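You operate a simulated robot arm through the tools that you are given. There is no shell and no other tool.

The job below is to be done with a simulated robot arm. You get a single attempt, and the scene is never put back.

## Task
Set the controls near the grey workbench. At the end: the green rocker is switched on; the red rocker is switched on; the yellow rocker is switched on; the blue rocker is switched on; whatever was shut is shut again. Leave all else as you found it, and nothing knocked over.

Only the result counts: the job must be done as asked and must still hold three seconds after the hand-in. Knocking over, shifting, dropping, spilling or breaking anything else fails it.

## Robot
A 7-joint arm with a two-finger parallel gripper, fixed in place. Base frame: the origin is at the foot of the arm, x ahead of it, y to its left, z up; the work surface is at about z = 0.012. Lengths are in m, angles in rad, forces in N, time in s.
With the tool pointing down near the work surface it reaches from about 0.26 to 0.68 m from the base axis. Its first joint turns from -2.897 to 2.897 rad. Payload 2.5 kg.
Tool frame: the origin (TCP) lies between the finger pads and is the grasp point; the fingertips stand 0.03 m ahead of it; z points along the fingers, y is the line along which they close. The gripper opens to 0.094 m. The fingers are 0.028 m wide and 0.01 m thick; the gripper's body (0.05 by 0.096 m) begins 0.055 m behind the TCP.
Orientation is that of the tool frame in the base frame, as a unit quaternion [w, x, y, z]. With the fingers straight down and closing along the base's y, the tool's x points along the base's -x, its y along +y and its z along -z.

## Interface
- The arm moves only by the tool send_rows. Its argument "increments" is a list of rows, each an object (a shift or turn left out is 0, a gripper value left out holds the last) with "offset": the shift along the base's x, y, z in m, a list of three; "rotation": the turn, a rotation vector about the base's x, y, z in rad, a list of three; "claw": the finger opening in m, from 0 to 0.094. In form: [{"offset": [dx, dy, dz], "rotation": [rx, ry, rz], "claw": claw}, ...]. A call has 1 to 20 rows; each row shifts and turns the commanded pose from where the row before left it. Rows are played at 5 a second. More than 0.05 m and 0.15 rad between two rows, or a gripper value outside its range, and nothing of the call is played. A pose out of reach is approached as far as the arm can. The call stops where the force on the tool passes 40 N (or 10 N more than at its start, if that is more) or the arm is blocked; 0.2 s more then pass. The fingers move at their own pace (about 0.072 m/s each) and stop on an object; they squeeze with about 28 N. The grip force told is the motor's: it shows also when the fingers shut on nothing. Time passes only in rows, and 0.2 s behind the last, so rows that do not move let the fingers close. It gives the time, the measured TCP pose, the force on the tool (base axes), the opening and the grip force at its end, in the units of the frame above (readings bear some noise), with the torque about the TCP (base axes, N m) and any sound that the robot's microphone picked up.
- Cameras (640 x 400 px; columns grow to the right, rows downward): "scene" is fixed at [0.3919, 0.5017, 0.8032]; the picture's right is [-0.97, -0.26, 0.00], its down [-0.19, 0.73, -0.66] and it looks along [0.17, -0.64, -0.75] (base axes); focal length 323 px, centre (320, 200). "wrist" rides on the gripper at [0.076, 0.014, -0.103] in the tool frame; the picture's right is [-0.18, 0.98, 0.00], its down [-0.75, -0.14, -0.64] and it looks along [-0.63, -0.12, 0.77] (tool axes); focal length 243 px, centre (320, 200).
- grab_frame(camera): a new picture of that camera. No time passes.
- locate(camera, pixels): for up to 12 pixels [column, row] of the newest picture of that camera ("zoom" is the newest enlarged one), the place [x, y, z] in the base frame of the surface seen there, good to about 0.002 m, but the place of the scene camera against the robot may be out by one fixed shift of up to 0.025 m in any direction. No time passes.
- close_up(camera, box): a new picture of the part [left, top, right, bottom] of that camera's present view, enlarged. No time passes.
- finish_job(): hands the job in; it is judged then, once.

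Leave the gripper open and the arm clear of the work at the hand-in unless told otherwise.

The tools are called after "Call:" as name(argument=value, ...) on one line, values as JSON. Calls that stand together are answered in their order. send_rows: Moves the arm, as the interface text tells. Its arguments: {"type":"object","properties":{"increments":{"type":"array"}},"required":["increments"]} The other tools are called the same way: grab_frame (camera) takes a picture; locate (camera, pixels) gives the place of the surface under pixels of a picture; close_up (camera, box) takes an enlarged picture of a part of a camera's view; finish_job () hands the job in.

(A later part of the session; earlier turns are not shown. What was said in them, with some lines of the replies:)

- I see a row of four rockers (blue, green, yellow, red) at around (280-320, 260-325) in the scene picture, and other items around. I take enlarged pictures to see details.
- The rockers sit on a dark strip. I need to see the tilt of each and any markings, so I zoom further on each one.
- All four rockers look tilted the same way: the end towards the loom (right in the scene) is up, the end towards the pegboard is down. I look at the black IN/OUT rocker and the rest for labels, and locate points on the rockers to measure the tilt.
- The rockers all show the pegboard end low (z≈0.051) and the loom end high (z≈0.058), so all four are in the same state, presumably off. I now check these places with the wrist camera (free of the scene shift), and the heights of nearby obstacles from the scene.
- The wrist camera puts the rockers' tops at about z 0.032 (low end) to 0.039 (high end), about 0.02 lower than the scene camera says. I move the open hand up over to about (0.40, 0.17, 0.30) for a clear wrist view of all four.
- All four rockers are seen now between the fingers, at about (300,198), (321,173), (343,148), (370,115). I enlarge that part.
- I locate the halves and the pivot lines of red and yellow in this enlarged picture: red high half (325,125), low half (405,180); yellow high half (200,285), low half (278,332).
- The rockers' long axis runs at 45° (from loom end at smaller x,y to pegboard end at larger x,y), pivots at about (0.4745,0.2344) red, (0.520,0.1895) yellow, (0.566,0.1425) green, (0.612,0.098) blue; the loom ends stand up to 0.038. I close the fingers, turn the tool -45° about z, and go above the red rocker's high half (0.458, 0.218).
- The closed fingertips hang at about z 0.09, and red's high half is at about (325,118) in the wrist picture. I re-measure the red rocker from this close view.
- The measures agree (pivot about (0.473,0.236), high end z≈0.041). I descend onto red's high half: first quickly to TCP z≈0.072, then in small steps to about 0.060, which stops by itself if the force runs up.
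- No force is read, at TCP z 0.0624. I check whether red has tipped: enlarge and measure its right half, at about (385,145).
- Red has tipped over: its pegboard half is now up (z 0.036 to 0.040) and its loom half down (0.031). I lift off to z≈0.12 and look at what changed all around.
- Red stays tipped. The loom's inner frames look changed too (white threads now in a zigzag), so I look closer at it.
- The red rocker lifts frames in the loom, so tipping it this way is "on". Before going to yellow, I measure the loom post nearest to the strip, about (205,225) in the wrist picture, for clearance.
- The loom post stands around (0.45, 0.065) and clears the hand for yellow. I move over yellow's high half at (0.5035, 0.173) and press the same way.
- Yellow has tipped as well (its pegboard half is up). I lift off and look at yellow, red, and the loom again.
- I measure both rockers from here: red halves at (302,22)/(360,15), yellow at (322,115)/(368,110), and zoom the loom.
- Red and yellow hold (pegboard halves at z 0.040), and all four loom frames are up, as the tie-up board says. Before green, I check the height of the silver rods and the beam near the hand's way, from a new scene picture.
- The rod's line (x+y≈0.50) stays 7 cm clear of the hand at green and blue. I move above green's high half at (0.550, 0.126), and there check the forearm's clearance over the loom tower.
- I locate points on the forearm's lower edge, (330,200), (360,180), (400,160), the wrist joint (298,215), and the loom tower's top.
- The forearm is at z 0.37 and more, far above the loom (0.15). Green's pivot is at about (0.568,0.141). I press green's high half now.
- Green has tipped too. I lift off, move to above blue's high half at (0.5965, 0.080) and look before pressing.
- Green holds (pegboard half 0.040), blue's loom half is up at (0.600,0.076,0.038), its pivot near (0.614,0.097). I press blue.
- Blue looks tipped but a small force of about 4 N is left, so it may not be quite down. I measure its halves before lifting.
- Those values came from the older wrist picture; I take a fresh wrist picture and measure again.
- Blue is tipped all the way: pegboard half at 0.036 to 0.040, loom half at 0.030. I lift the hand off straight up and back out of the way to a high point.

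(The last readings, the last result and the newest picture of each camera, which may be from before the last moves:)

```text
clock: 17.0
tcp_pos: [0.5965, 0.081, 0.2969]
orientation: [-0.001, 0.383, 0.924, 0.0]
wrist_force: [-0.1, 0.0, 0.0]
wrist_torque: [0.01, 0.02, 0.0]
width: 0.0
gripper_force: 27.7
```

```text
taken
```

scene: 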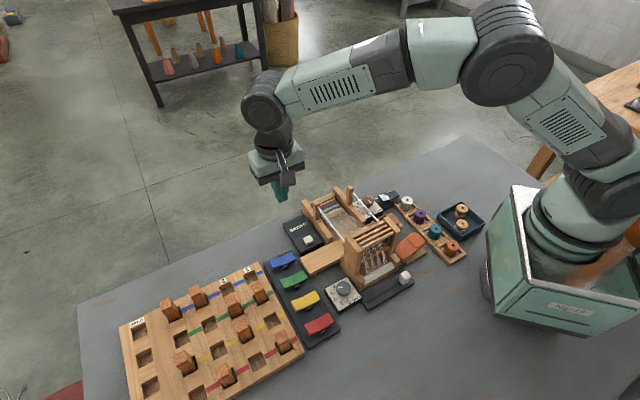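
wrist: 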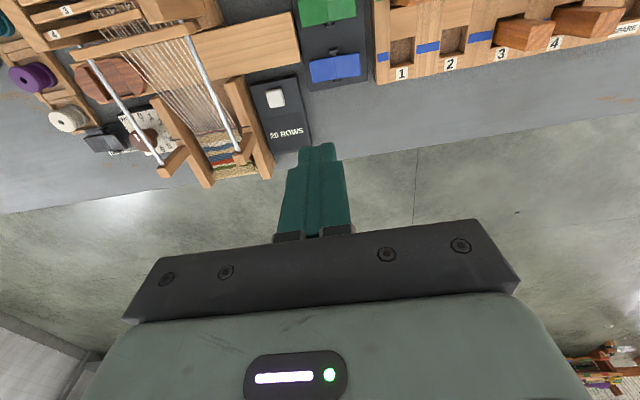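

The hand is clear. I open the gripper, move back towards the start pose and then check all four rockers and the rest.

Call:
send_rows(increments=[{"offset": [-0.027, -0.012, 0.008], "rotation": [0, 0, 0.1309], "claw": 0.094}, {"offset": [-0.027, -0.012, 0.008], "rotation": [0, 0, 0.1309]}, {"offset": [-0.027, -0.012, 0.008], "rotation": [0, 0, 0.1309]}, {"offset": [-0.027, -0.012, 0.008], "rotation": [0, 0, 0.1309]}, {"offset": [-0.027, -0.012, 0.008], "rotation": [0, 0, 0.1309]}, {"offset": [-0.024, -0.014, 0.008], "rotation": [0, 0, 0.1309]}, {}, {}])

Call:
grab_frame(camera="scene")

Call:
close_up(camera="scene", box=[260, 170, 500, 320])

Call:
close_up(camera="scene", box=[250, 235, 350, 355])

Call:
locate(camera="zoom", pixels=[[230, 98], [285, 72], [265, 160], [325, 135], [305, 235], [370, 205], [345, 310], [415, 283]])

Call:
grab_frame(camera="wrist")

```text
clock: 18.8
tcp_pos: [0.4377, 0.0073, 0.3427]
orientation: [0.0, -0.001, 1.0, 0.0]
wrist_force: [-0.4, 0.2, 0.6]
wrist_torque: [0.04, -0.03, -0.01]
width: 0.0939
gripper_force: 0.0
```

```text
taken
```

scene: 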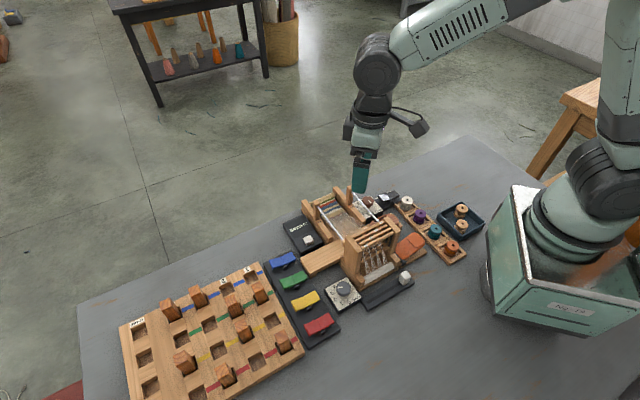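

```text
2.67 times, centred on (380, 245) of scene
```

zoom: 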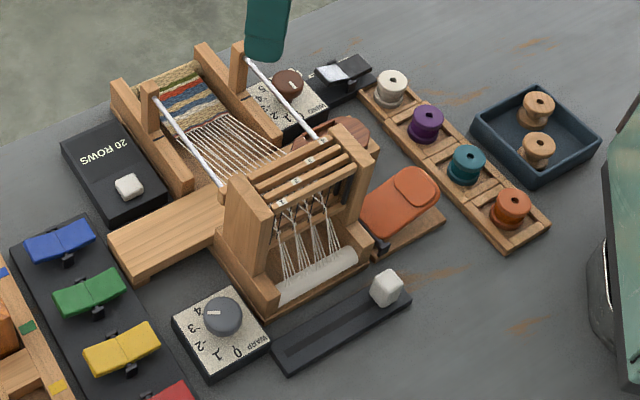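

```text
3.33 times, centred on (300, 295) of scene
```

zoom: 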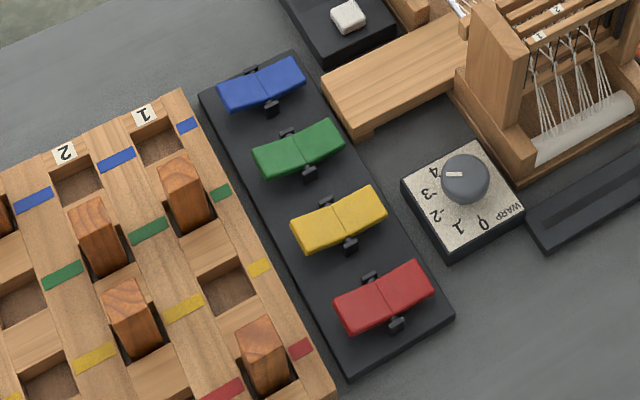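

```text
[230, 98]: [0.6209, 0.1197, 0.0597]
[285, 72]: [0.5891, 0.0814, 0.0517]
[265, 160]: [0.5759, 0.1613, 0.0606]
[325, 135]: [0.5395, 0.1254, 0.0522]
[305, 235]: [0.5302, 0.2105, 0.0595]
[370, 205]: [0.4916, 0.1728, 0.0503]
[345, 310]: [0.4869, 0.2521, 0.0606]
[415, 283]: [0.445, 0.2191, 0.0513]
```

```text
taken
```

wrist: 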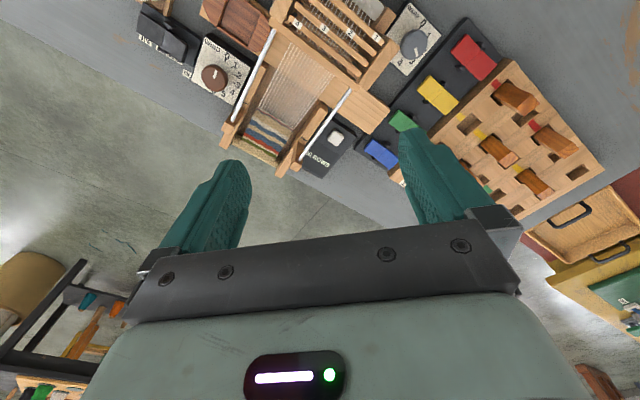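

All four rockers now have the pegboard half up (about 0.060) and the loom half down (about 0.051), the reverse of the start. The loom frames have lifted. Dials, slider, black rocker, pegs, spools and counter look unchanged, and nothing was opened. The gripper is open and the arm is back at its starting place, so I hand the job in.

Call:
finish_job()

```text
The job is handed in.
```

All four rockers (red, yellow, green and blue) are tipped to the opposite side from where they started, and the job is handed in.

- **"On" direction:** none of the coloured rockers is labelled. I took the new position as "on" because all four started tilted the same way. Pressing red and yellow also lifted the loom's numbered frames, which fits the pegs on the board.
- **Rockers holding:** after the hand was clear, I measured each one again and the end nearest the pegboard was up on all four.
- **Loom:** all four frames are now raised, which they were not at the start. That followed from pressing red and yellow; I did not touch the loom.
- **Everything else:** nothing needed opening, so there was nothing to shut again. The dials, slider, black IN/OUT rocker, pegs, spools and counter look unchanged in the last pictures.
- **Arm:** it is back at about its starting pose with the gripper open.
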